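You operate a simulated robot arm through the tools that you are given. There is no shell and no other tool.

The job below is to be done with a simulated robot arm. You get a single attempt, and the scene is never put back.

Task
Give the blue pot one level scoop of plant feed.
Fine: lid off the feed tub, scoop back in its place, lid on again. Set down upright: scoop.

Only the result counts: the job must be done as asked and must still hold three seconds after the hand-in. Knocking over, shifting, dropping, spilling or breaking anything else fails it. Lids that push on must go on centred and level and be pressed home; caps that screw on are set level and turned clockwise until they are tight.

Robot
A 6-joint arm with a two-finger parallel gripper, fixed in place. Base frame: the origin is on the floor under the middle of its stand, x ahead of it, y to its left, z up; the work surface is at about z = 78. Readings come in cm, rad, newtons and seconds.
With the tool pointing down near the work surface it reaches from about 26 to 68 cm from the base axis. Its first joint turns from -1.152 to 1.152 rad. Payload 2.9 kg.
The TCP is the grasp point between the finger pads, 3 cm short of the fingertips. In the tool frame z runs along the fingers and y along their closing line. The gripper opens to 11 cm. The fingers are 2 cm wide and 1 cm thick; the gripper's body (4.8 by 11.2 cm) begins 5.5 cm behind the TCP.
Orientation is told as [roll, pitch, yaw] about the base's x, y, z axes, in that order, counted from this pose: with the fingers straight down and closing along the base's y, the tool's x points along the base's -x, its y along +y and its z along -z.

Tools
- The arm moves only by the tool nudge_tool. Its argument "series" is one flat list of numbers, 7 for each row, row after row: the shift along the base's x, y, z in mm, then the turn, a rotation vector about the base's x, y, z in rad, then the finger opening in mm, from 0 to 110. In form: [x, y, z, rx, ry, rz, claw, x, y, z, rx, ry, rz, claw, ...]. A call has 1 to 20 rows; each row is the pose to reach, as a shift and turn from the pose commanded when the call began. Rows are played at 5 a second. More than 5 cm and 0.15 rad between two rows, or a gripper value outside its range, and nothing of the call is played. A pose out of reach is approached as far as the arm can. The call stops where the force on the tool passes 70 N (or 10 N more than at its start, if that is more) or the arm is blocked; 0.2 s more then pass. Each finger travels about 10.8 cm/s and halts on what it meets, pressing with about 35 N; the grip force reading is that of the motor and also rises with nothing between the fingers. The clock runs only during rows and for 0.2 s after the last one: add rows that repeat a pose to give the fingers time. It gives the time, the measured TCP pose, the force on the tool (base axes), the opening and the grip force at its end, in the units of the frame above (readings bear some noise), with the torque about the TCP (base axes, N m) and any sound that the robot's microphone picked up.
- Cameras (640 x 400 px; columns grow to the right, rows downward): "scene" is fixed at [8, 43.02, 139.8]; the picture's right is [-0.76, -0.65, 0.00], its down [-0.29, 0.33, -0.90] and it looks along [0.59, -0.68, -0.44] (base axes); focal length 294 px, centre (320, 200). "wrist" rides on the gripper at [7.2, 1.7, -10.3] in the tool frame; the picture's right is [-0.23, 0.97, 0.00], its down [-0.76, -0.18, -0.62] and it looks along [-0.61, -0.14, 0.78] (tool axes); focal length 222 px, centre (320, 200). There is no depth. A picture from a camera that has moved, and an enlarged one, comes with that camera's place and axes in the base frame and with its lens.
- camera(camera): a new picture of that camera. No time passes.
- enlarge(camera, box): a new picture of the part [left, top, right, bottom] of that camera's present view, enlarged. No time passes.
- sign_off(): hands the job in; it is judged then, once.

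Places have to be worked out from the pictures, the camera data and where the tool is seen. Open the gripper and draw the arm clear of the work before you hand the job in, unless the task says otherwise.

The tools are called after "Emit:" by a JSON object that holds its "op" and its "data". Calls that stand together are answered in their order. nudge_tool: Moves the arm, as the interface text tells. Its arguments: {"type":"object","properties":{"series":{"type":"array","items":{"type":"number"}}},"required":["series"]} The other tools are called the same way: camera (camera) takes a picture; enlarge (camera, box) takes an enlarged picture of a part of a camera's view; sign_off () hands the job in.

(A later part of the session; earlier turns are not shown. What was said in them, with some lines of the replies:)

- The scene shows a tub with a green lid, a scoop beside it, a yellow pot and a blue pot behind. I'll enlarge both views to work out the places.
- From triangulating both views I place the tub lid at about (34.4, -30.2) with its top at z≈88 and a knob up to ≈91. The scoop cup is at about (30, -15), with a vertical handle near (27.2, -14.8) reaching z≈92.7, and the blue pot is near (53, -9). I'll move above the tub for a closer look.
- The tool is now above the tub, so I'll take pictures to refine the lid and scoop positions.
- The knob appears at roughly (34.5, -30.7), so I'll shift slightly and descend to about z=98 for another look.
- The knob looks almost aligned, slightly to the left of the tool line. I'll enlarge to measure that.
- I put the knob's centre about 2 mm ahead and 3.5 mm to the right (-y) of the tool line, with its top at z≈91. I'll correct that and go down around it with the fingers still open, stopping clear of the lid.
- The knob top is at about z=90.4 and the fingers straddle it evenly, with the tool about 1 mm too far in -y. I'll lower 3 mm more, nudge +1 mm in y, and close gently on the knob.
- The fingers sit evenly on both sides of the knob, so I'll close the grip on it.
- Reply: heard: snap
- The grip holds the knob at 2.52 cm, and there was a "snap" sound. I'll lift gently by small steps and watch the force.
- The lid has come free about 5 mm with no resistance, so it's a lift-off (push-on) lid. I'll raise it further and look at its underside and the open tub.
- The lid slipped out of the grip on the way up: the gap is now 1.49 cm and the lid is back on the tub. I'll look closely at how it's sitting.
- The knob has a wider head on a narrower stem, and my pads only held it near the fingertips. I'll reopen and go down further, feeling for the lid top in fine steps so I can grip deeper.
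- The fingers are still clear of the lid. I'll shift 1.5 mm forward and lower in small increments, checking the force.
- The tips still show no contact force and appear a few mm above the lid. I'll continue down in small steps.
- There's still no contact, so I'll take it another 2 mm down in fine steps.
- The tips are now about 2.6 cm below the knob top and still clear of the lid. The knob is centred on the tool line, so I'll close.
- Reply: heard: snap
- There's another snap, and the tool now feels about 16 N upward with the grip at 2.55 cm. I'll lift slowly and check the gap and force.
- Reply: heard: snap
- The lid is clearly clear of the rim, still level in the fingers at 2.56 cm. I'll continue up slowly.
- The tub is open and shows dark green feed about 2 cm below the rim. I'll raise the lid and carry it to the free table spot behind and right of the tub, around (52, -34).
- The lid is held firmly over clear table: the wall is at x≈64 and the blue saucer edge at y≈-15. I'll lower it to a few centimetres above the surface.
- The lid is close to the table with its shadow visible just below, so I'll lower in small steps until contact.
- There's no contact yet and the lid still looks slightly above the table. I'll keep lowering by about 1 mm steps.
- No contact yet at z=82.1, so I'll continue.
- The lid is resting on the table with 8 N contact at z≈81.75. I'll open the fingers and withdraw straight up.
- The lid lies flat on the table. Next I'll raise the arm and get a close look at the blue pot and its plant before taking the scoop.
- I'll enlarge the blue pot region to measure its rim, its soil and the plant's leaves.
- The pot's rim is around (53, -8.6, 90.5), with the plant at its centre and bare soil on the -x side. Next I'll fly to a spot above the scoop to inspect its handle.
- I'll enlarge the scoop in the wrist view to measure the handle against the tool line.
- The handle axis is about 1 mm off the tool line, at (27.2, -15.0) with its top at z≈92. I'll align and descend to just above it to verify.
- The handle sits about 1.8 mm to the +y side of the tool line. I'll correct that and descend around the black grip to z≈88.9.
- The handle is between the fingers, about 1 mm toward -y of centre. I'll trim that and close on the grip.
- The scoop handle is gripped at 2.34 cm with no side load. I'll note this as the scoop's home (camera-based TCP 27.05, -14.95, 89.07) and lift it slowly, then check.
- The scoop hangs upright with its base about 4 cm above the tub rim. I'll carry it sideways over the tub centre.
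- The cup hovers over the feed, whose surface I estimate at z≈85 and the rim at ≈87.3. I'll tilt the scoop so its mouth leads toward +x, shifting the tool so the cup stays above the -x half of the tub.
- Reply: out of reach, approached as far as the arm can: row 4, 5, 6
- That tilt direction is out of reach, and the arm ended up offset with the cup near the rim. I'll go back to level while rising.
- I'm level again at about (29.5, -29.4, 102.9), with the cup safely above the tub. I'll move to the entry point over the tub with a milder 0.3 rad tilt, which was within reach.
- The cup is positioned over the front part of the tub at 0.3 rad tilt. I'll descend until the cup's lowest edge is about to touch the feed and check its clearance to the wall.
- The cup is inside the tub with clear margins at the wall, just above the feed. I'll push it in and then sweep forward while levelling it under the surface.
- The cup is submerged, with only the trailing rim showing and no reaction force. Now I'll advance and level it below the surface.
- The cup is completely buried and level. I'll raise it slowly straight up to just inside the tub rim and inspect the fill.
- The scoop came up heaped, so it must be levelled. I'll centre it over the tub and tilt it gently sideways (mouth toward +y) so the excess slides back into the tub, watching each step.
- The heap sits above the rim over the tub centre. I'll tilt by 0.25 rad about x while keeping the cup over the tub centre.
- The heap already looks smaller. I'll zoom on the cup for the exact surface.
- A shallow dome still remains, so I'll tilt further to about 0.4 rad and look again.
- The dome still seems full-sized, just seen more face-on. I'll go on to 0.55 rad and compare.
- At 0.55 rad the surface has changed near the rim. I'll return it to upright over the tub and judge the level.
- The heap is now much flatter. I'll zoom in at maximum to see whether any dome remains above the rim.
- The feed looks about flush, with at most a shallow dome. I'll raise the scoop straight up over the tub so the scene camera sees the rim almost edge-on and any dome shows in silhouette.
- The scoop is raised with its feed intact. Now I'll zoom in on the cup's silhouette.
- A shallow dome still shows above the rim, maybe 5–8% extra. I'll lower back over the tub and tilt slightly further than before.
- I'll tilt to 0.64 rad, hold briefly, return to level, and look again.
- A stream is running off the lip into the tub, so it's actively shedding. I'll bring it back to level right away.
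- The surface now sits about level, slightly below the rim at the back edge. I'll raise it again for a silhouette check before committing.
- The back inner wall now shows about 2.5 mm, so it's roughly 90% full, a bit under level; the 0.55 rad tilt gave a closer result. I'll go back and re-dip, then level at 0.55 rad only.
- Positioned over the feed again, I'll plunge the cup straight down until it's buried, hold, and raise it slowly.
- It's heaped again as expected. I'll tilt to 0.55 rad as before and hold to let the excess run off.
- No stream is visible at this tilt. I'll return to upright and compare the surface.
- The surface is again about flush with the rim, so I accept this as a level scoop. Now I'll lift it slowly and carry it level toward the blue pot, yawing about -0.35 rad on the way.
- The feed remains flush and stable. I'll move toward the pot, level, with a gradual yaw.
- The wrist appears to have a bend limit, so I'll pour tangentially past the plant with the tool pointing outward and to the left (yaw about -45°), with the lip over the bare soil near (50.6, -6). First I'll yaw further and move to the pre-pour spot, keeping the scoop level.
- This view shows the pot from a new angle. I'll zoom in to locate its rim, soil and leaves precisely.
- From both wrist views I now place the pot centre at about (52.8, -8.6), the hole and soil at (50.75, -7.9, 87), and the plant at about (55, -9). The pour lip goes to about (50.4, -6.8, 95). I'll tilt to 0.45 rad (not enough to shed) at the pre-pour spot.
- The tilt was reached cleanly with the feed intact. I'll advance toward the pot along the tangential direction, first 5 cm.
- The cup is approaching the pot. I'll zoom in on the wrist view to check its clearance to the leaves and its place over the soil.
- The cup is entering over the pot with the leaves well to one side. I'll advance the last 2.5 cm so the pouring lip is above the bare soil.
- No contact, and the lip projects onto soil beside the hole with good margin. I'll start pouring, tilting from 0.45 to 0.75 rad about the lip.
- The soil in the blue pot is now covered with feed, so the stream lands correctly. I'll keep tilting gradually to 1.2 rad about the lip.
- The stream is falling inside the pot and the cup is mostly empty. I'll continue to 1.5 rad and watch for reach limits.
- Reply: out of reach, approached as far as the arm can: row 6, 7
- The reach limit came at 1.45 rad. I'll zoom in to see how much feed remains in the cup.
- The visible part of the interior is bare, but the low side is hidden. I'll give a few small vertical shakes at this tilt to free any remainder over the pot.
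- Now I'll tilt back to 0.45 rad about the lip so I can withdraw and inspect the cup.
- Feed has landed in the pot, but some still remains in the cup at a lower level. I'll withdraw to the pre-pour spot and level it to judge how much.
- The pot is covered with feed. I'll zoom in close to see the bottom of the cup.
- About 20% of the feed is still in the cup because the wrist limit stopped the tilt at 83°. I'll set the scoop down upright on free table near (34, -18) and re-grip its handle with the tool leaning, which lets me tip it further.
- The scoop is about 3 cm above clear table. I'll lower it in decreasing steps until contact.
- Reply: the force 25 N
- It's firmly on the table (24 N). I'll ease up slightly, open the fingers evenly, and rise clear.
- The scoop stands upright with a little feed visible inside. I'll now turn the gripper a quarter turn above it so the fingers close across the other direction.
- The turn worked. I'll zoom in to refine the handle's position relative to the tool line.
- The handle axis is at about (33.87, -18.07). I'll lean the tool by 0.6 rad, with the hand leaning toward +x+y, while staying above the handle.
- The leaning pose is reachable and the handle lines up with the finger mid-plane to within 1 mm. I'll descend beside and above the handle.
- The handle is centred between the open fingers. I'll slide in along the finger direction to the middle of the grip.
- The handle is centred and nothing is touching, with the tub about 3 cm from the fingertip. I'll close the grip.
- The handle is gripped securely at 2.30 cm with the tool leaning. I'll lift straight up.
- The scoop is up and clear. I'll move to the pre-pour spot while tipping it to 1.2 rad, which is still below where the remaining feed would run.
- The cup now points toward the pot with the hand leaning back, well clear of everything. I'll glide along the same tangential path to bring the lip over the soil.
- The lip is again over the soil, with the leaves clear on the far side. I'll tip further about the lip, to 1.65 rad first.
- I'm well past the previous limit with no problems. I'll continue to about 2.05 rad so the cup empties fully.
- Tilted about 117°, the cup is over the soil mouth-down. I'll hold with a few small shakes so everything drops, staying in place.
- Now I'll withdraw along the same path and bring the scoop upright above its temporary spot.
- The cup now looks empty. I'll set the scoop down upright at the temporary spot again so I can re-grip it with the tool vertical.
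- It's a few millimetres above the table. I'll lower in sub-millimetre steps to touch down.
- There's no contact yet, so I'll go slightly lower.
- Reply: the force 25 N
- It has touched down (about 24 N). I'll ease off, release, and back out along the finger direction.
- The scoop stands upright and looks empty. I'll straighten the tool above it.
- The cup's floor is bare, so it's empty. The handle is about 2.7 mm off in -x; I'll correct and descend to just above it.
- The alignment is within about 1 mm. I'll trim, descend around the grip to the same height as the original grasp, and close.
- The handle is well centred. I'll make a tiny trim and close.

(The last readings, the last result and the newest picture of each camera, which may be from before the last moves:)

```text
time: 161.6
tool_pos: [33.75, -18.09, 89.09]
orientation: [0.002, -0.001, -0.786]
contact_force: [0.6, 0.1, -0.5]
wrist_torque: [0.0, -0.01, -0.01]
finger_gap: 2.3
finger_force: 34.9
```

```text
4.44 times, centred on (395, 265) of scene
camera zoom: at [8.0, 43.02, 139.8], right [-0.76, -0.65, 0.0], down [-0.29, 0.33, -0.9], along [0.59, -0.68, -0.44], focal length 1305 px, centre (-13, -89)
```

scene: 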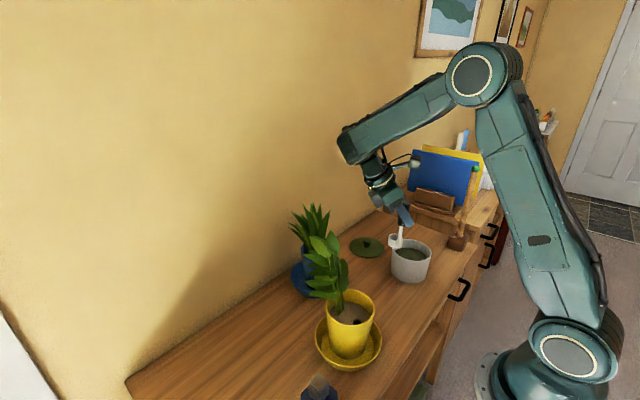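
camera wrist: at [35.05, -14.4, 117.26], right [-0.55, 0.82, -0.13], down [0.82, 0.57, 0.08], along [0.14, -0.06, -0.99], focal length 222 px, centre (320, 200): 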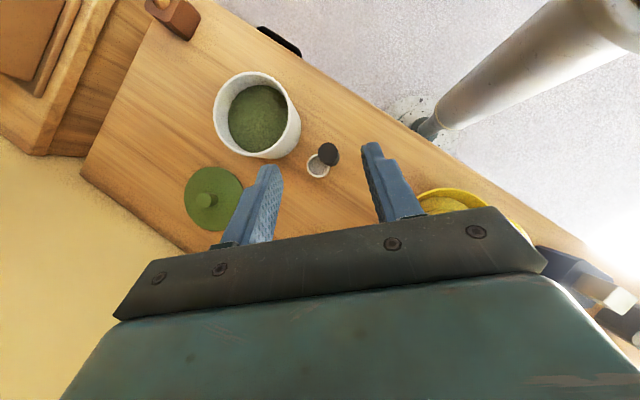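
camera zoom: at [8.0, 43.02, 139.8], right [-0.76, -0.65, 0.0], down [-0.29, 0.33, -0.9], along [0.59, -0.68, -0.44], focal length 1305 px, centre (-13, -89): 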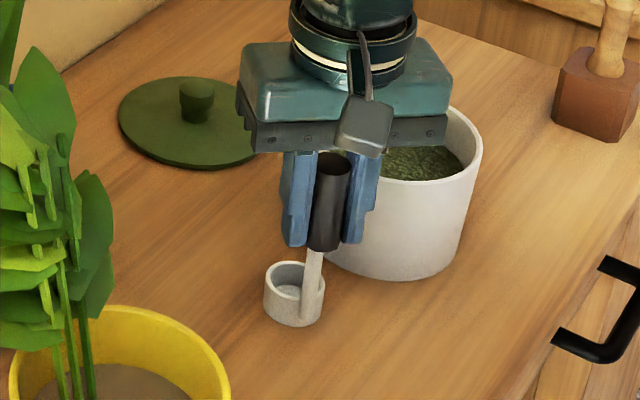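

The scoop is gripped with the tool vertical. I'll lift it a little, turn it back to its original heading and carry it to its home spot.

Emit:
{"op": "nudge_tool", "data": {"series": [0, 0, 4, 0, 0, 0, 10, 0, 0, 14, 0, 0, 0, 10, 0, 0, 28, 0, 0, 0, 10, 0, 0, 40, 0, 0, 0, 10, -8, 4, 40, 0, 0, 0.1, 10, -16, 8, 40, 0, 0, 0.2, 10, -25, 12, 40, 0, 0, 0.31, 10, -34, 16, 40, 0, 0, 0.42, 10, -43, 20, 40, 0, 0, 0.53, 10, -52, 24.5, 40, 0, 0, 0.64, 10, -60, 28.5, 40, 0, 0, 0.73, 10, -66, 31.2, 40, 0, 0, 0.785, 10, -66, 31.2, 40, 0, 0, 0.785, 10, -66, 31.2, 28, 0, 0, 0.785, 10, -66, 31.2, 16, 0, 0, 0.785, 10, -66, 31.2, 8, 0, 0, 0.785, 10, -66, 31.2, 4, 0, 0, 0.785, 10, -66, 31.2, 4, 0, 0, 0.785, 10]}}

Emit:
{"op": "camera", "data": {"camera": "wrist"}}

Emit:
{"op": "enlarge", "data": {"camera": "scene", "box": [370, 220, 450, 330]}}

```text
time: 165.4
tool_pos: [27.15, -15.1, 89.47]
orientation: [0.001, 0.0, -0.001]
contact_force: [0.1, 0.2, 0.0]
wrist_torque: [-0.01, 0.03, 0.02]
finger_gap: 2.33
finger_force: 34.8
```

```text
taken
camera wrist: at [19.85, -13.33, 99.87], right [0.23, 0.97, 0.0], down [0.76, -0.18, 0.62], along [0.61, -0.14, -0.78], focal length 222 px, centre (320, 200)
```

wrist: 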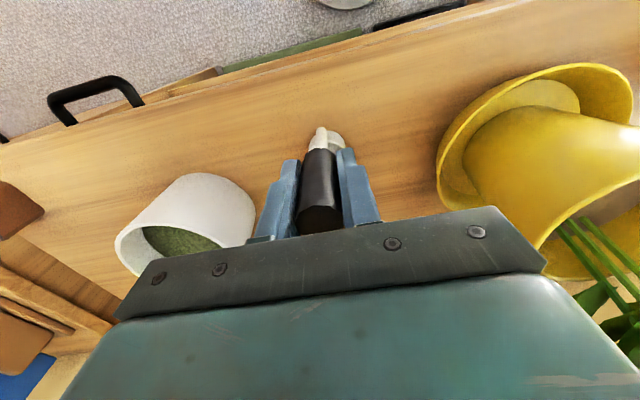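

```text
3.64 times, centred on (410, 275) of scene
camera zoom: at [8.0, 43.02, 139.8], right [-0.76, -0.65, 0.0], down [-0.29, 0.33, -0.9], along [0.59, -0.68, -0.44], focal length 1067 px, centre (-7, -73)
```

zoom: 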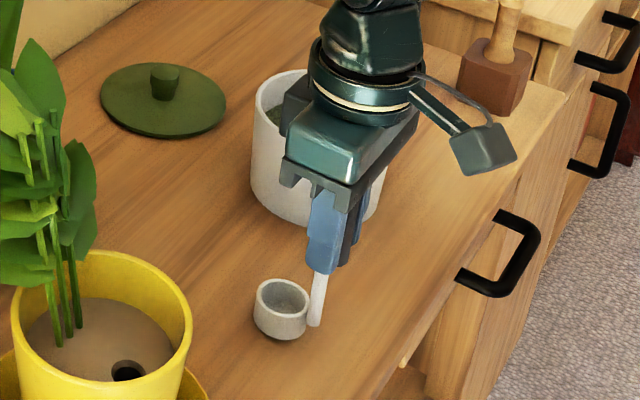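

The scoop is over its original place: the picture matches the first one, within 1 mm. I'll lower the last few millimetres to touch down.

Emit:
{"op": "nudge_tool", "data": {"series": [0, 0.8, -2, 0, 0, 0, 10, 0, 0.8, -3, 0, 0, 0, 10, 0, 0.8, -4, 0, 0, 0, 10, 0, 0.8, -4.6, 0, 0, 0, 10]}}

```text
time: 166.4
tool_pos: [27.13, -15.0, 89.21]
orientation: [0.0, -0.001, -0.002]
contact_force: [-0.2, 0.2, -1.0]
wrist_torque: [0.04, 0.04, 0.01]
finger_gap: 2.31
finger_force: 35.2
```

There's no contact yet, so I'll lower a little more.

Emit:
{"op": "nudge_tool", "data": {"series": [0, 0, -0.6, 0, 0, 0, 10, 0, 0, -1.1, 0, 0, 0, 10, 0, 0, -1.5, 0, 0, 0, 10]}}

```text
time: 167.2
tool_pos: [27.16, -15.03, 88.95]
orientation: [0.001, 0.0, -0.003]
contact_force: [-5.3, 2.1, 24.7]
wrist_torque: [0.08, -0.06, 0.0]
finger_gap: 2.34
finger_force: 34.4
```

The scoop is on the table (about 25 N). I'll ease off, open, and rise clear.

Emit:
{"op": "nudge_tool", "data": {"series": [0, 0, 0.8, 0, 0, 0, 10, 0, 0, 0.8, 0, 0, 0, 24, 0, 0, 0.8, 0, 0, 0, 35, 0, 0, 0.8, 0, 0, 0, 50, 0, 0, 0.8, 0, 0, 0, 55, 0, 0, 10, 0, 0, 0, 55, 0, 0, 30, 0, 0, 0, 55, 0, 0, 60, 0, 0, 0, 55, 0, 0, 100, 0, 0, 0, 55, 0, 0, 145, 0, 0, 0, 55, 0, 0, 190, 0, 0, 0, 55, 0, 0, 190, 0, 0, 0, 55]}}

Emit:
{"op": "enlarge", "data": {"camera": "scene", "box": [370, 220, 450, 330]}}

Emit:
{"op": "enlarge", "data": {"camera": "wrist", "box": [280, 60, 360, 120]}}

Emit:
{"op": "camera", "data": {"camera": "wrist"}}

```text
time: 169.8
tool_pos: [26.93, -14.79, 107.9]
orientation: [0.001, 0.001, -0.001]
contact_force: [-0.5, -0.6, 0.6]
wrist_torque: [0.02, -0.02, 0.03]
finger_gap: 5.5
finger_force: 0.0
```

```text
3.64 times, centred on (410, 275) of scene
camera zoom: at [8.0, 43.02, 139.8], right [-0.76, -0.65, 0.0], down [-0.29, 0.33, -0.9], along [0.59, -0.68, -0.44], focal length 1067 px, centre (-7, -73)
```

zoom: 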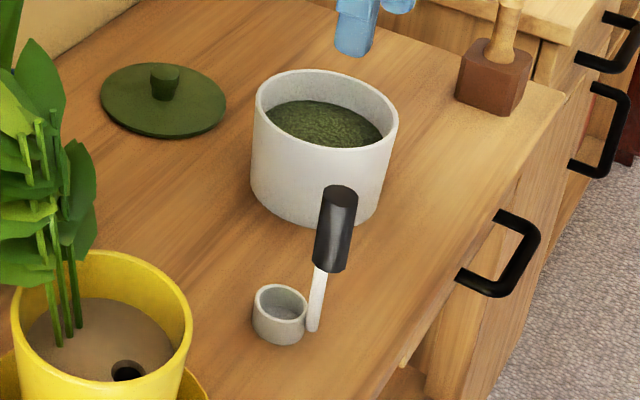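

```text
6.67 times, centred on (320, 90) of wrist
camera zoom: at [19.7, -13.15, 118.25], right [0.23, 0.97, 0.0], down [0.76, -0.18, 0.62], along [0.61, -0.14, -0.78], focal length 1481 px, centre (320, 933)
```

zoom: 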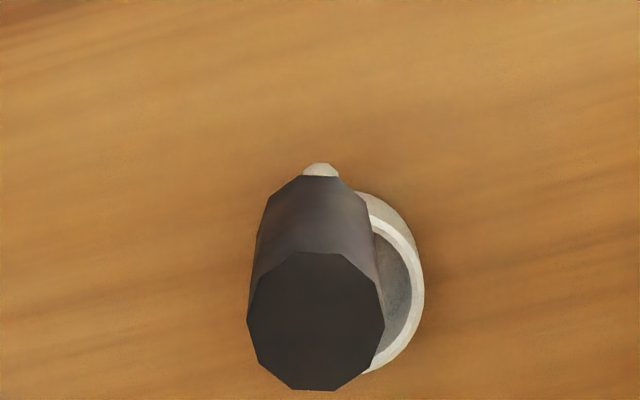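

```text
taken
camera wrist: at [19.7, -13.15, 118.25], right [0.23, 0.97, 0.0], down [0.76, -0.18, 0.62], along [0.61, -0.14, -0.78], focal length 222 px, centre (320, 200)
```

wrist: 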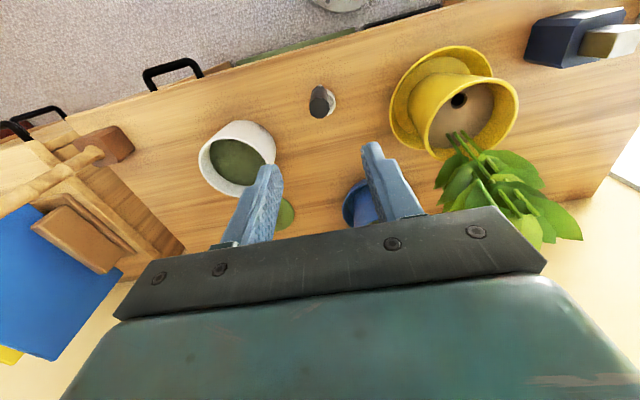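

The scoop is back exactly where it began, upright and empty. Next is the lid: I'll fly to above it.

Emit:
{"op": "nudge_tool", "data": {"series": [25, -19, 0, 0, 0, 0, 55, 60, -46, 0, 0, 0, 0, 50, 97, -74, 0, 0, 0, 0, 45, 134, -102, 0, 0, 0, 0, 45, 171, -130, 0, 0, 0, 0, 45, 208, -158, 0, 0, 0, 0, 45, 238, -182, -20, 0, 0, 0, 45, 250, -191, -50, 0, 0, 0, 45, 250, -191, -90, 0, 0, 0, 45, 250, -191, -100, 0, 0, 0, 45, 250, -191, -100, 0, 0, 0, 45]}}

Emit:
{"op": "enlarge", "data": {"camera": "wrist", "box": [230, 30, 410, 180]}}

```text
time: 172.2
tool_pos: [52.2, -34.04, 97.89]
orientation: [0.003, -0.002, -0.003]
contact_force: [-0.1, 0.3, 0.5]
wrist_torque: [-0.02, 0.02, 0.01]
finger_gap: 4.49
finger_force: 0.0
```

```text
2.67 times, centred on (320, 105) of wrist
camera zoom: at [44.85, -32.3, 108.24], right [0.23, 0.97, 0.0], down [0.76, -0.18, 0.62], along [0.61, -0.14, -0.78], focal length 592 px, centre (320, 453)
```

zoom: 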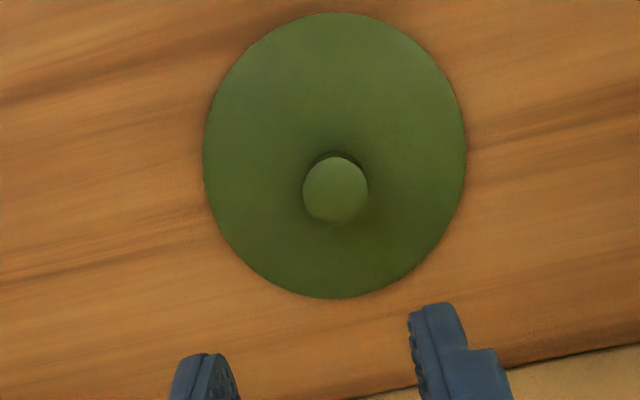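

The knob now sits at about (51.9, -33.3), so the lid moved slightly when released. I'll correct by that much and go lower to re-check.

Emit:
{"op": "nudge_tool", "data": {"series": [-1.2, 6.9, -20, 0, 0, 0, 45, -1.2, 6.9, -50, 0, 0, 0, 45, -1.2, 6.9, -80, 0, 0, 0, 45, -1.2, 6.9, -90, 0, 0, 0, 45, -1.2, 6.9, -90, 0, 0, 0, 45]}}

Emit:
{"op": "enlarge", "data": {"camera": "wrist", "box": [200, 60, 440, 240]}}

```text
time: 173.4
tool_pos: [51.88, -33.41, 88.79]
orientation: [0.003, 0.0, -0.003]
contact_force: [0.2, 0.6, 0.2]
wrist_torque: [0.01, 0.0, 0.02]
finger_gap: 4.5
finger_force: 0.0
```

```text
2.22 times, centred on (320, 150) of wrist
camera zoom: at [44.69, -31.71, 99.19], right [0.23, 0.97, 0.0], down [0.76, -0.18, 0.62], along [0.61, -0.14, -0.78], focal length 494 px, centre (320, 311)
```

zoom: 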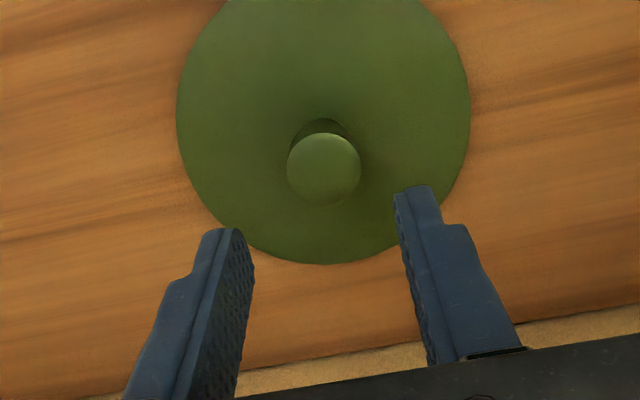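

Nearly aligned; I'll trim 1.2 mm in y and descend around the knob to the same depth as before.

Emit:
{"op": "nudge_tool", "data": {"series": [0.3, 1.2, -20, 0, 0, 0, 45, 0.3, 1.2, -40, 0, 0, 0, 45, 0.3, 1.2, -56, 0, 0, 0, 45, 0.3, 1.2, -65, 0, 0, 0, 45, 0.3, 1.2, -69, 0, 0, 0, 45, 0.3, 1.2, -70.5, 0, 0, 0, 45, 0.3, 1.2, -70.5, 0, 0, 0, 40]}}

Emit:
{"op": "enlarge", "data": {"camera": "wrist", "box": [200, 60, 440, 240]}}

```text
time: 175.0
tool_pos: [52.09, -33.32, 81.77]
orientation: [0.002, -0.003, -0.002]
contact_force: [0.6, -0.5, 1.5]
wrist_torque: [-0.06, -0.04, 0.04]
finger_gap: 4.02
finger_force: 0.1
```

```text
2.22 times, centred on (320, 150) of wrist
camera zoom: at [44.72, -31.61, 92.14], right [0.23, 0.97, 0.0], down [0.76, -0.18, 0.62], along [0.61, -0.14, -0.78], focal length 494 px, centre (320, 311)
```

zoom: 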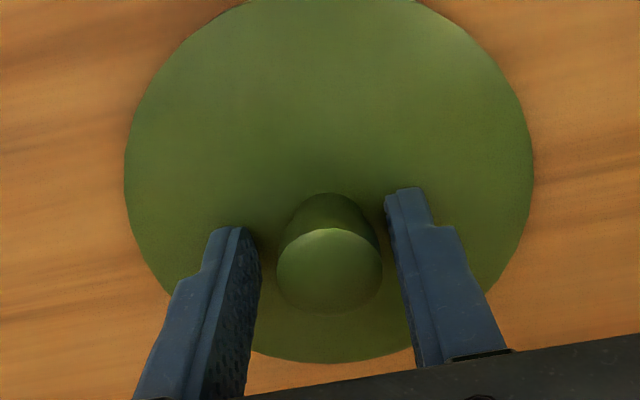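

Compared with the earlier good grip, the knob is about 3 mm toward +y. I'll shift by that and then close.

Emit:
{"op": "nudge_tool", "data": {"series": [0, 1.5, 0, 0, 0, 0, 42, 0, 3, 0, 0, 0, 0, 40, 0, 3, 0, 0, 0, 0, 34, 0, 3, 0, 0, 0, 0, 31, 0, 3, 0, 0, 0, 0, 31]}}

Emit:
{"op": "enlarge", "data": {"camera": "wrist", "box": [200, 60, 440, 240]}}

```text
time: 176.2
tool_pos: [51.96, -32.95, 81.76]
orientation: [0.001, 0.0, 0.0]
contact_force: [-0.3, 1.5, 2.6]
wrist_torque: [0.01, -0.04, 0.0]
finger_gap: 3.27
finger_force: 1.8
```

```text
2.22 times, centred on (320, 150) of wrist
camera zoom: at [44.68, -31.23, 92.16], right [0.23, 0.97, 0.0], down [0.76, -0.18, 0.62], along [0.61, -0.14, -0.78], focal length 494 px, centre (320, 311)
```

zoom: 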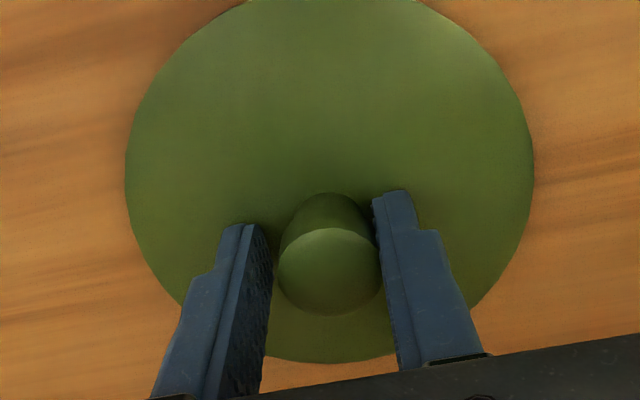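

The lid moved along with the fingers, so the tips are dragging on it. I'll rise 1.5 mm to free the tips and then shift and close on the knob.

Emit:
{"op": "nudge_tool", "data": {"series": [0, 0, 1.5, 0, 0, 0, 40, 0, 0, 1.5, 0, 0, 0, 40, 0, 2, 1.5, 0, 0, 0, 40, 0, 2, 1.5, 0, 0, 0, 36]}}

Emit:
{"op": "enlarge", "data": {"camera": "wrist", "box": [200, 60, 440, 240]}}

```text
time: 177.2
tool_pos: [52.08, -32.72, 82.02]
orientation: [0.001, 0.001, 0.0]
contact_force: [-0.3, 0.0, -0.3]
wrist_torque: [-0.02, 0.01, 0.02]
finger_gap: 3.6
finger_force: 0.0
```

```text
2.22 times, centred on (320, 150) of wrist
camera zoom: at [44.69, -30.97, 92.33], right [0.23, 0.97, 0.0], down [0.76, -0.18, 0.62], along [0.61, -0.14, -0.78], focal length 494 px, centre (320, 311)
```

zoom: 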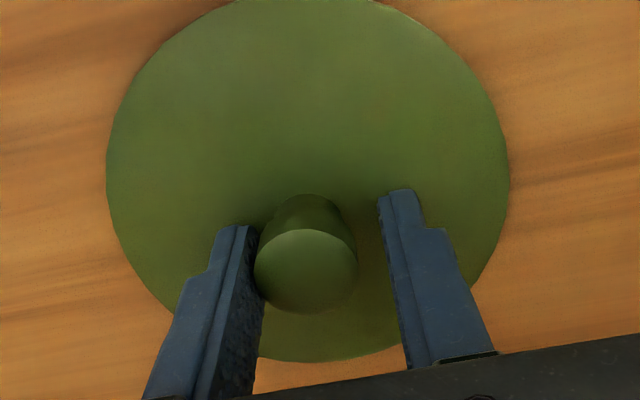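

The tips are free now, and the knob is 3.5 mm toward -y. I'll shift back and close on it.

Emit:
{"op": "nudge_tool", "data": {"series": [0, -2, 0, 0, 0, 0, 38, 0, -3.5, 0, 0, 0, 0, 38, 0, -3.5, 0, 0, 0, 0, 34, 0, -3.5, 0, 0, 0, 0, 30]}}

Emit:
{"op": "enlarge", "data": {"camera": "wrist", "box": [200, 60, 440, 240]}}

```text
time: 178.2
tool_pos: [51.8, -33.09, 82.1]
orientation: [0.002, 0.001, -0.001]
contact_force: [0.1, -0.6, -0.5]
wrist_torque: [0.04, 0.01, 0.01]
finger_gap: 2.99
finger_force: 0.0
```

```text
2.22 times, centred on (320, 150) of wrist
camera zoom: at [44.7, -31.38, 92.36], right [0.23, 0.97, 0.0], down [0.76, -0.18, 0.62], along [0.61, -0.14, -0.78], focal length 494 px, centre (320, 311)
```

zoom: 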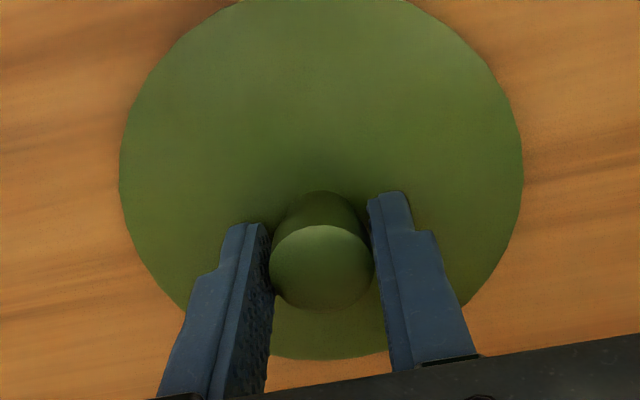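

The fingers straddle the knob evenly at 3.0 cm. I'll close the grip now.

Emit:
{"op": "nudge_tool", "data": {"series": [0, 0, 0, 0, 0, 0, 27, 0, 0, 0, 0, 0, 0, 24, 0, 0, 0, 0, 0, 0, 18, 0, 0, 0, 0, 0, 0, 10, 0, 0, 0, 0, 0, 0, 10]}}

Emit:
{"op": "enlarge", "data": {"camera": "wrist", "box": [200, 60, 440, 240]}}

```text
time: 179.4
tool_pos: [52.01, -33.09, 81.98]
orientation: [0.001, 0.0, -0.001]
contact_force: [0.4, 0.6, -0.3]
wrist_torque: [-0.03, -0.02, 0.0]
finger_gap: 2.56
finger_force: 35.3
```

```text
2.22 times, centred on (320, 150) of wrist
camera zoom: at [44.7, -31.38, 92.37], right [0.23, 0.97, 0.0], down [0.76, -0.18, 0.62], along [0.61, -0.14, -0.78], focal length 494 px, centre (320, 311)
```

zoom: 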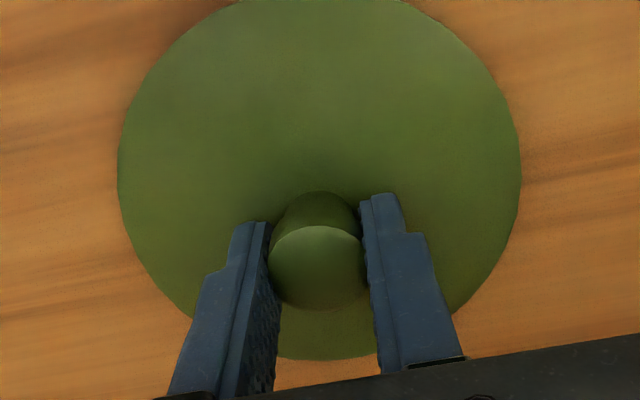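

The knob is held at 2.56 cm with the same centring as before. I'll lift the lid slowly and check that it holds.

Emit:
{"op": "nudge_tool", "data": {"series": [0, 0, 2, 0, 0, 0, 10, 0, 0, 5, 0, 0, 0, 10, 0, 0, 9, 0, 0, 0, 10, 0, 0, 14, 0, 0, 0, 10, 0, 0, 20, 0, 0, 0, 10, 0, 0, 26, 0, 0, 0, 10, 0, 0, 30, 0, 0, 0, 10]}}

Emit:
{"op": "enlarge", "data": {"camera": "scene", "box": [340, 180, 440, 270]}}

Emit:
{"op": "enlarge", "data": {"camera": "wrist", "box": [200, 60, 440, 240]}}

```text
time: 181.0
tool_pos: [51.95, -33.13, 84.96]
orientation: [0.003, 0.0, -0.002]
contact_force: [1.1, 0.3, -0.1]
wrist_torque: [0.02, 0.0, -0.01]
finger_gap: 2.55
finger_force: 35.2
```

```text
4.44 times, centred on (390, 225) of scene
camera zoom: at [8.0, 43.02, 139.8], right [-0.76, -0.65, 0.0], down [-0.29, 0.33, -0.9], along [0.59, -0.68, -0.44], focal length 1305 px, centre (9, 89)
```

zoom: 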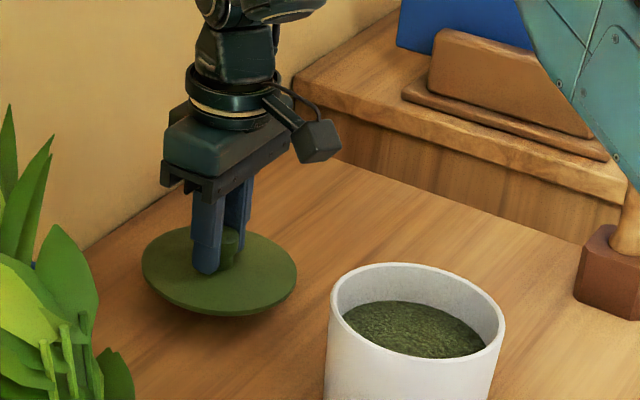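

```text
2.22 times, centred on (320, 150) of wrist
camera zoom: at [44.78, -31.44, 95.34], right [0.23, 0.97, 0.0], down [0.76, -0.18, 0.62], along [0.61, -0.14, -0.78], focal length 494 px, centre (320, 311)
```

zoom: 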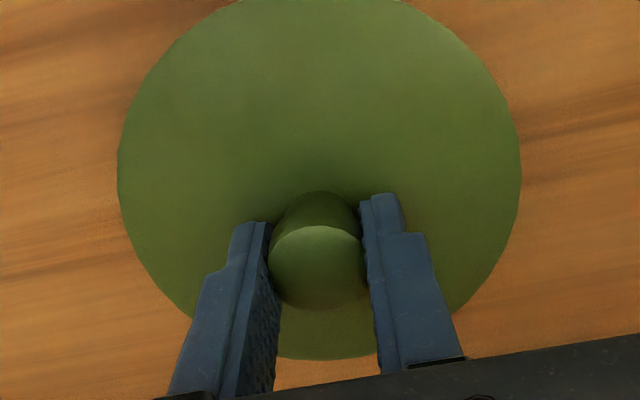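

The lid is held level. I'll raise it and carry it back over the tub.

Emit:
{"op": "nudge_tool", "data": {"series": [0, 0, 10, 0, 0, 0, 10, 0, 0, 28, 0, 0, 0, 10, 0, 0, 48, 0, 0, 0, 10, 0, 0, 68, 0, 0, 0, 10, 0, 0, 88, 0, 0, 0, 10, 0, 0, 105, 0, 0, 0, 10, 0, 0, 115, 0, 0, 0, 10, -12, 2, 115, 0, 0, 0, 10, -30, 4, 115, 0, 0, 0, 10, -50, 6.5, 115, 0, 0, 0, 10, -70, 9, 115, 0, 0, 0, 10, -90, 11.5, 115, 0, 0, 0, 10, -110, 14, 115, 0, 0, 0, 10, -130, 17, 115, 0, 0, 0, 10, -148, 19, 115, 0, 0, 0, 10, -162, 21, 115, 0, 0, 0, 10, -169, 22, 115, 0, 0, 0, 10, -170, 22.2, 115, 0, 0, 0, 10, -170, 22.2, 115, 0, 0, 0, 10]}}

Emit:
{"op": "camera", "data": {"camera": "wrist"}}

Emit:
{"op": "enlarge", "data": {"camera": "scene", "box": [360, 160, 460, 300]}}

```text
time: 185.0
tool_pos: [35.08, -30.86, 96.48]
orientation: [0.001, 0.0, -0.002]
contact_force: [-0.7, 0.5, 0.4]
wrist_torque: [-0.03, -0.01, 0.0]
finger_gap: 2.57
finger_force: 35.0
```

```text
taken
camera wrist: at [27.78, -29.16, 106.85], right [0.23, 0.97, 0.0], down [0.76, -0.18, 0.62], along [0.61, -0.14, -0.78], focal length 222 px, centre (320, 200)
```

wrist: 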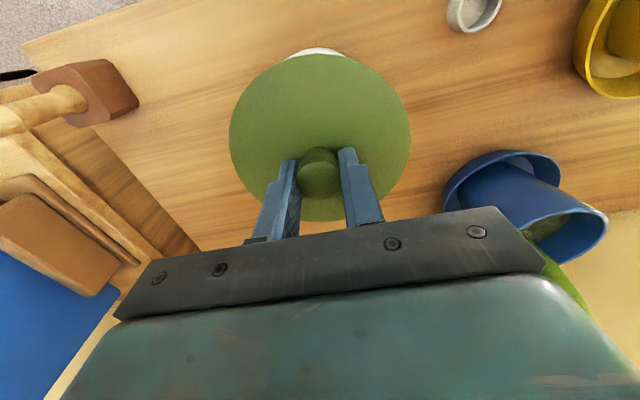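

```text
2.86 times, centred on (410, 230) of scene
camera zoom: at [8.0, 43.02, 139.8], right [-0.76, -0.65, 0.0], down [-0.29, 0.33, -0.9], along [0.59, -0.68, -0.44], focal length 839 px, centre (63, 114)
```

zoom: 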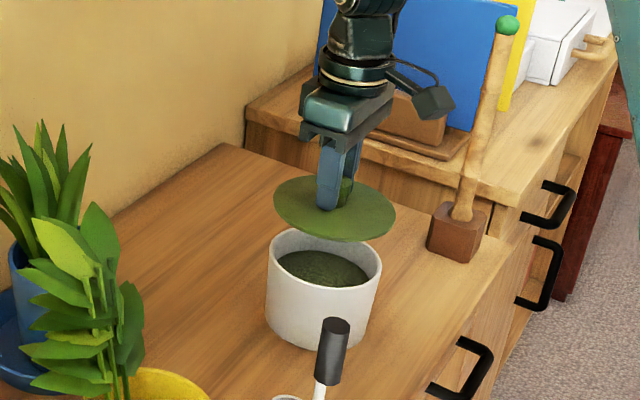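

The lid is centred over the tub within about 1 mm. I'll trim y by -0.6 mm and lower to just above the rim for a visual check.

Emit:
{"op": "nudge_tool", "data": {"series": [0, -0.6, -10, 0, 0, 0, 10, 0, -0.6, -22, 0, 0, 0, 10, 0, -0.6, -33, 0, 0, 0, 10, 0, -0.6, -40, 0, 0, 0, 10, 0, -0.6, -43, 0, 0, 0, 10, 0, -0.6, -43, 0, 0, 0, 10]}}

Emit:
{"op": "enlarge", "data": {"camera": "scene", "box": [380, 205, 440, 275]}}

Emit:
{"op": "enlarge", "data": {"camera": "wrist", "box": [220, 30, 420, 170]}}

```text
time: 186.4
tool_pos: [35.0, -30.94, 92.21]
orientation: [0.004, 0.002, -0.001]
contact_force: [0.5, 0.0, -0.4]
wrist_torque: [-0.02, -0.01, 0.0]
finger_gap: 2.54
finger_force: 35.1
```

```text
5.71 times, centred on (410, 240) of scene
camera zoom: at [8.0, 43.02, 139.8], right [-0.76, -0.65, 0.0], down [-0.29, 0.33, -0.9], along [0.59, -0.68, -0.44], focal length 1677 px, centre (-194, -29)
```

zoom: 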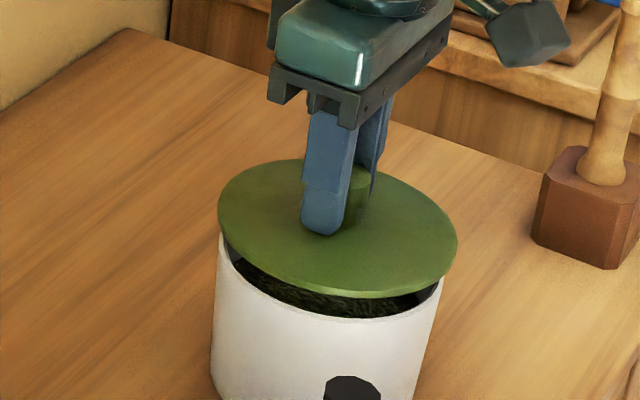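

```text
2.86 times, centred on (320, 100) of wrist
camera zoom: at [27.79, -29.21, 102.55], right [0.23, 0.97, 0.0], down [0.76, -0.18, 0.62], along [0.61, -0.14, -0.78], focal length 635 px, centre (320, 486)
```

zoom: 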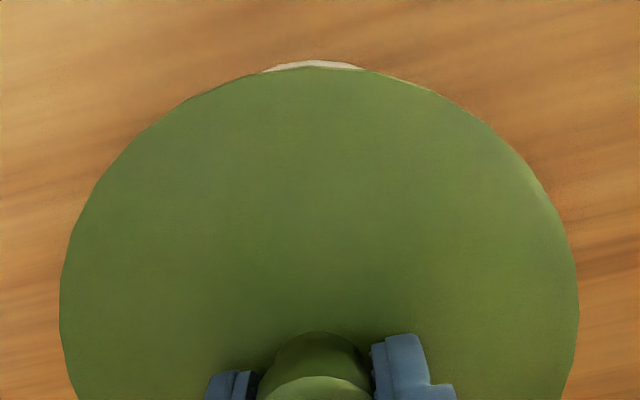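

The lid is centred above the rim: the visible white rim sliver is symmetric. I'll lower slowly until it meets the tub.

Emit:
{"op": "nudge_tool", "data": {"series": [0, 0, -4, 0, 0, 0, 10, 0, 0, -7, 0, 0, 0, 10, 0, 0, -9, 0, 0, 0, 10, 0, 0, -11, 0, 0, 0, 10, 0, 0, -12.5, 0, 0, 0, 10]}}

Emit:
{"op": "enlarge", "data": {"camera": "scene", "box": [380, 205, 440, 275]}}

```text
time: 187.6
tool_pos: [35.01, -30.96, 90.92]
orientation: [0.001, -0.001, -0.001]
contact_force: [-0.8, 0.1, -0.8]
wrist_torque: [-0.01, -0.01, -0.02]
finger_gap: 2.58
finger_force: 35.2
```

```text
5.71 times, centred on (410, 240) of scene
camera zoom: at [8.0, 43.02, 139.8], right [-0.76, -0.65, 0.0], down [-0.29, 0.33, -0.9], along [0.59, -0.68, -0.44], focal length 1677 px, centre (-194, -29)
```

zoom: 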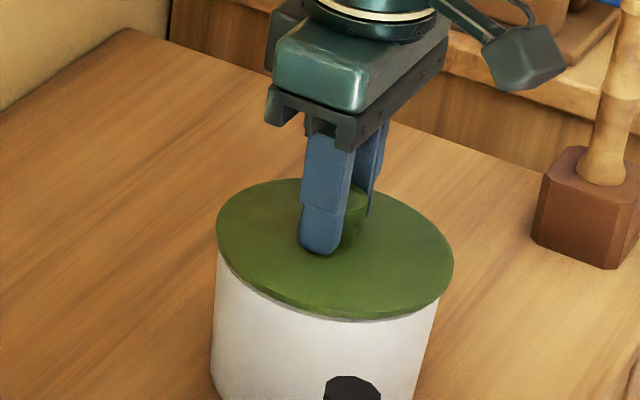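

The lid is almost down with no resistance yet. I'll continue in fine steps until it seats.

Emit:
{"op": "nudge_tool", "data": {"series": [0, 0, -0.7, 0, 0, 0, 10, 0, 0, -1.4, 0, 0, 0, 10, 0, 0, -2.1, 0, 0, 0, 10]}}

```text
time: 188.4
tool_pos: [35.03, -30.9, 90.84]
orientation: [0.0, 0.001, -0.001]
contact_force: [0.1, -0.5, -0.4]
wrist_torque: [0.01, -0.01, -0.01]
finger_gap: 2.56
finger_force: 35.0
```

Emit:
{"op": "nudge_tool", "data": {"series": [0, 0, -0.7, 0, 0, 0, 10, 0, 0, -1.4, 0, 0, 0, 10, 0, 0, -2, 0, 0, 0, 10]}}

Emit:
{"op": "enlarge", "data": {"camera": "scene", "box": [380, 205, 440, 275]}}

```text
time: 189.2
tool_pos: [35.02, -31.05, 90.63]
orientation: [0.001, -0.002, -0.002]
contact_force: [1.3, -3.9, 8.3]
wrist_torque: [-0.04, 0.34, 0.03]
finger_gap: 2.52
finger_force: 34.9
heard: snap
```

```text
5.71 times, centred on (410, 240) of scene
camera zoom: at [8.0, 43.01, 139.8], right [-0.76, -0.65, 0.0], down [-0.29, 0.33, -0.9], along [0.59, -0.68, -0.44], focal length 1677 px, centre (-194, -29)
```

zoom: 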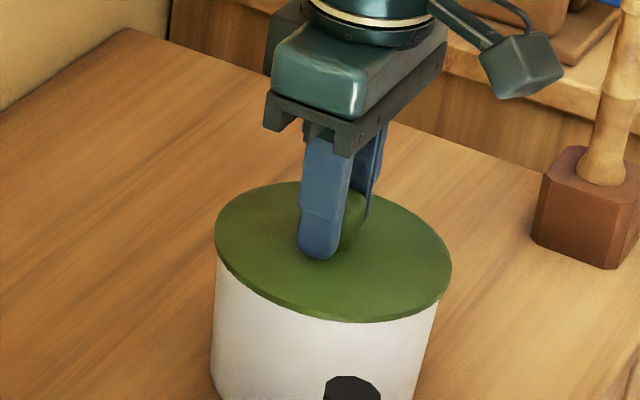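

A snap was heard with about 8 N contact, so the lid has clicked in. I'll press a bit more to be sure it's fully home.

Emit:
{"op": "nudge_tool", "data": {"series": [0, 0, -0.4, 0, 0, 0, 10, 0, 0, -0.8, 0, 0, 0, 10, 0, 0, -0.8, 0, 0, 0, 10]}}

Emit:
{"op": "enlarge", "data": {"camera": "scene", "box": [385, 230, 440, 290]}}

```text
time: 190.0
tool_pos: [35.1, -30.98, 90.59]
orientation: [-0.002, -0.003, -0.002]
contact_force: [-0.4, -6.1, 31.6]
wrist_torque: [-0.06, 0.43, -0.02]
finger_gap: 2.56
finger_force: 35.0
```

```text
6.67 times, centred on (412, 260) of scene
camera zoom: at [7.97, 43.03, 139.8], right [-0.76, -0.65, 0.0], down [-0.29, 0.33, -0.9], along [0.59, -0.68, -0.44], focal length 1957 px, centre (-297, -200)
```

zoom: 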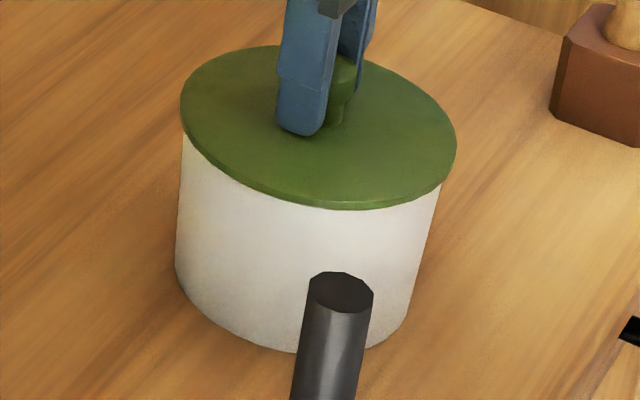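

It's pressed home with about 32 N. I'll relax the pressure, open the fingers and lift off.

Emit:
{"op": "nudge_tool", "data": {"series": [0, 0, 1, 0, 0, 0, 10, 0, 0, 1.4, 0, 0, 0, 24, 0, 0, 1.4, 0, 0, 0, 32, 0, 0, 1.4, 0, 0, 0, 42, 0, 0, 1.4, 0, 0, 0, 46, 0, 0, 8, 0, 0, 0, 46, 0, 0, 25, 0, 0, 0, 46, 0, 0, 50, 0, 0, 0, 46, 0, 0, 80, 0, 0, 0, 46, 0, 0, 80, 0, 0, 0, 46]}}

Emit:
{"op": "enlarge", "data": {"camera": "scene", "box": [385, 230, 440, 290]}}

Emit:
{"op": "enlarge", "data": {"camera": "wrist", "box": [230, 40, 410, 190]}}

```text
time: 192.2
tool_pos: [35.03, -30.92, 98.36]
orientation: [0.003, 0.001, -0.001]
contact_force: [-0.1, -0.6, 0.1]
wrist_torque: [0.02, -0.01, -0.03]
finger_gap: 4.6
finger_force: 0.0
```

```text
6.67 times, centred on (412, 260) of scene
camera zoom: at [8.0, 43.02, 139.8], right [-0.76, -0.65, 0.0], down [-0.29, 0.33, -0.9], along [0.59, -0.68, -0.44], focal length 1957 px, centre (-297, -200)
```

zoom: 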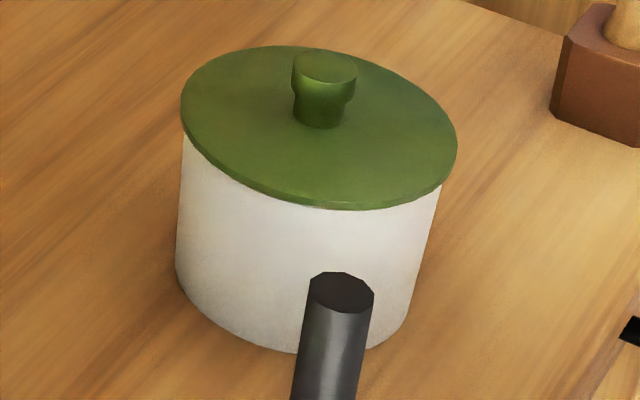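

```text
2.67 times, centred on (320, 115) of wrist
camera zoom: at [27.74, -29.28, 108.75], right [0.23, 0.97, 0.0], down [0.76, -0.18, 0.62], along [0.61, -0.14, -0.78], focal length 592 px, centre (320, 427)
```

zoom: 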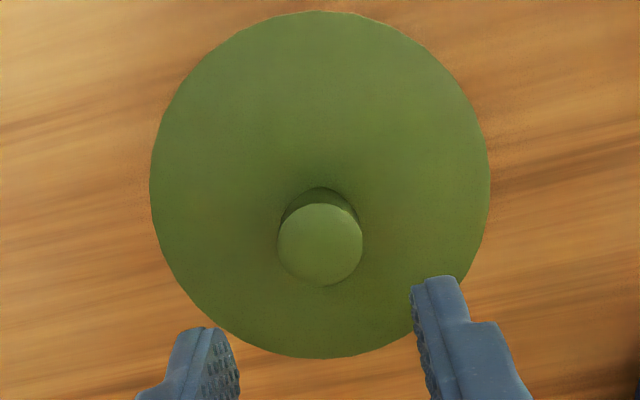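

The lid looks seated just as at the start: centred and level. As a final assurance I'll close the fingers and press straight down on the knob's top.

Emit:
{"op": "nudge_tool", "data": {"series": [0, 0, 0, 0, 0, 0, 25, 0, 0, 0, 0, 0, 0, 5, 0, 0, -15, 0, 0, 0, 0, 0, 0, -32, 0, 0, 0, 0, 0, 0, -43, 0, 0, 0, 0, 0, 0, -48, 0, 0, 0, 0, 0, 0, -50, 0, 0, 0, 0]}}

```text
time: 193.8
tool_pos: [35.02, -30.99, 93.47]
orientation: [0.002, -0.001, -0.002]
contact_force: [0.7, -0.7, -0.1]
wrist_torque: [0.0, 0.03, 0.01]
finger_gap: 0.0
finger_force: 35.1
```

Emit:
{"op": "nudge_tool", "data": {"series": [0, 0, -1, 0, 0, 0, 0, 0, 0, -2, 0, 0, 0, 0, 0, 0, -3, 0, 0, 0, 0, 0, 0, -4, 0, 0, 0, 0]}}

```text
time: 194.8
tool_pos: [35.08, -31.04, 93.29]
orientation: [0.0, -0.003, -0.002]
contact_force: [-10.5, 7.5, 36.3]
wrist_torque: [0.24, 0.37, -0.05]
finger_gap: 0.02
finger_force: 34.6
```

It's bearing 36 N with no further movement or snap, so the lid is home. I'll lift off and move the arm clear.

Emit:
{"op": "nudge_tool", "data": {"series": [0, 0, 2, 0, 0, 0, 0, 0, 0, 15, 0, 0, 0, 0, 0, 0, 40, 0, 0, 0, 10, 0, 0, 80, 0, 0, 0, 30, 0, 0, 120, 0, 0, 0, 50, 0, 20, 160, 0, 0, 0, 70, 0, 50, 195, 0, 0, 0, 70, 0, 80, 230, 0, 0, 0, 70, 0, 110, 260, 0, 0, 0, 70, 0, 140, 280, 0, 0, 0, 70, 0, 170, 290, 0, 0, 0, 70, 0, 170, 290, 0, 0, 0, 70]}}

Emit:
{"op": "camera", "data": {"camera": "scene"}}

Emit:
{"op": "camera", "data": {"camera": "wrist"}}

Emit:
{"op": "enlarge", "data": {"camera": "scene", "box": [370, 220, 450, 330]}}

```text
time: 197.4
tool_pos: [35.17, -13.91, 122.04]
orientation: [0.002, 0.001, -0.003]
contact_force: [0.9, 0.4, -0.2]
wrist_torque: [-0.01, -0.01, 0.04]
finger_gap: 6.99
finger_force: 0.0
```

```text
taken
```

scene: 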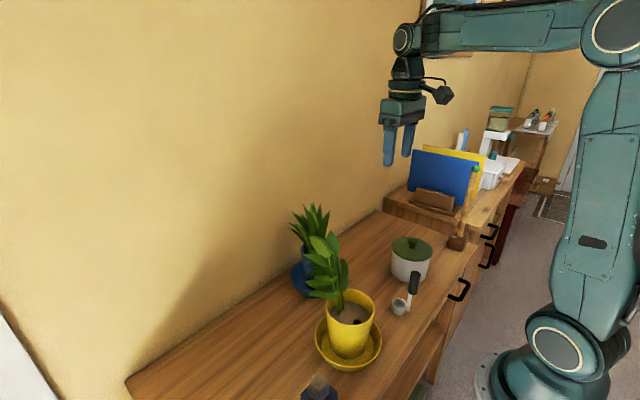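

```text
taken
camera wrist: at [27.89, -12.23, 132.45], right [0.23, 0.97, 0.0], down [0.76, -0.18, 0.62], along [0.61, -0.14, -0.78], focal length 222 px, centre (320, 200)
```

wrist: 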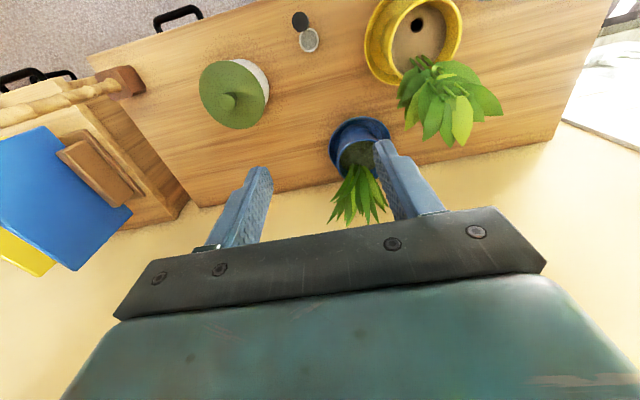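

```text
3.64 times, centred on (410, 275) of scene
camera zoom: at [8.0, 43.02, 139.8], right [-0.76, -0.65, 0.0], down [-0.29, 0.33, -0.9], along [0.59, -0.68, -0.44], focal length 1067 px, centre (-7, -73)
```

zoom: 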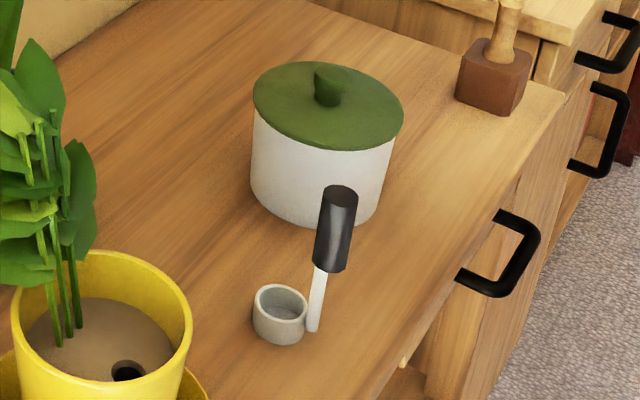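

The scene matches the start: lid on, scoop in place. I'll check the blue pot and the table for any spilled feed before handing in.

Emit:
{"op": "enlarge", "data": {"camera": "wrist", "box": [290, 100, 430, 230]}}

Emit:
{"op": "enlarge", "data": {"camera": "wrist", "box": [180, 0, 400, 150]}}

Emit:
{"op": "enlarge", "data": {"camera": "scene", "box": [280, 190, 400, 310]}}

```text
3.08 times, centred on (360, 165) of wrist
camera zoom: at [27.89, -12.23, 132.45], right [0.23, 0.97, 0.0], down [0.76, -0.18, 0.62], along [0.61, -0.14, -0.78], focal length 684 px, centre (197, 308)
```

zoom: 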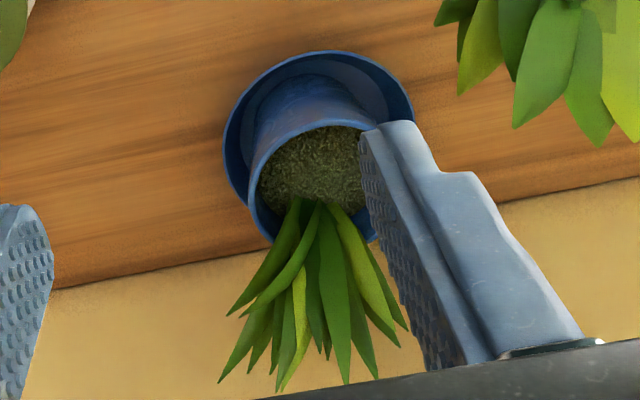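

```text
2.67 times, centred on (290, 75) of wrist
camera zoom: at [27.89, -12.23, 132.45], right [0.23, 0.97, 0.0], down [0.76, -0.18, 0.62], along [0.61, -0.14, -0.78], focal length 592 px, centre (400, 533)
```

zoom: 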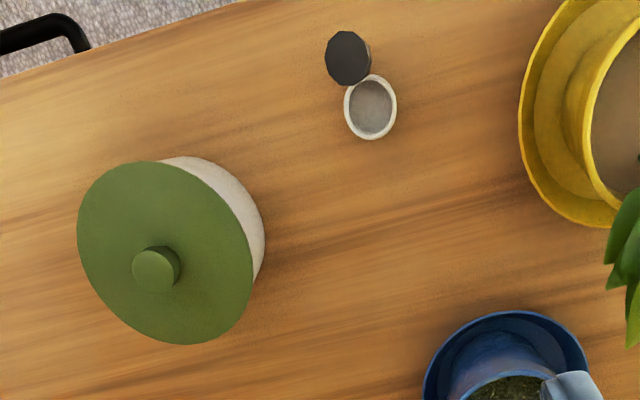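

```text
3.33 times, centred on (340, 250) of scene
camera zoom: at [8.0, 43.02, 139.8], right [-0.76, -0.65, 0.0], down [-0.29, 0.33, -0.9], along [0.59, -0.68, -0.44], focal length 978 px, centre (253, 33)
```

zoom: 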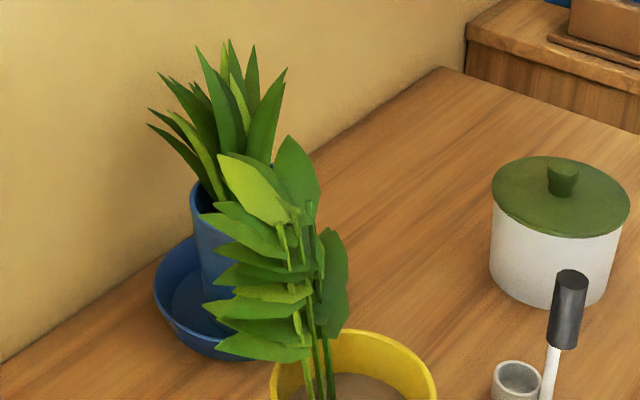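

The feed is in the blue pot only, the table is clean, and the scoop is empty and upright in its place. The lid is centred and pressed home, and the arm is clear with the gripper open, so I'm handing in the job.

Emit:
{"op": "sign_off", "data": {}}

```text
The job is handed in.
```

I gave the blue pot one scoop of feed and handed the job in. The hand-in returned no verdict.

- **Dose:** The scoop came up heaped, so I tilted it over the tub until it looked about level with the rim, which I judged by eye. A wrist limit left about 20% in the cup on the first pour. I set the scoop down on free table, re-gripped it at an angle and tipped out the rest. The cup looked empty afterwards, and I saw no feed outside the pot.
- **Scoop:** It is back where it started, upright and empty, within about a millimetre by the camera.
- **Lid:** It is on the tub, centred and level. It snapped in, then took about 36 N on the knob without moving further. Before the scooping, the lid slipped from the grip once and dropped back onto the tub. I re-gripped lower and it held.
- **Arm:** The gripper is open and the arm is clear of the work.
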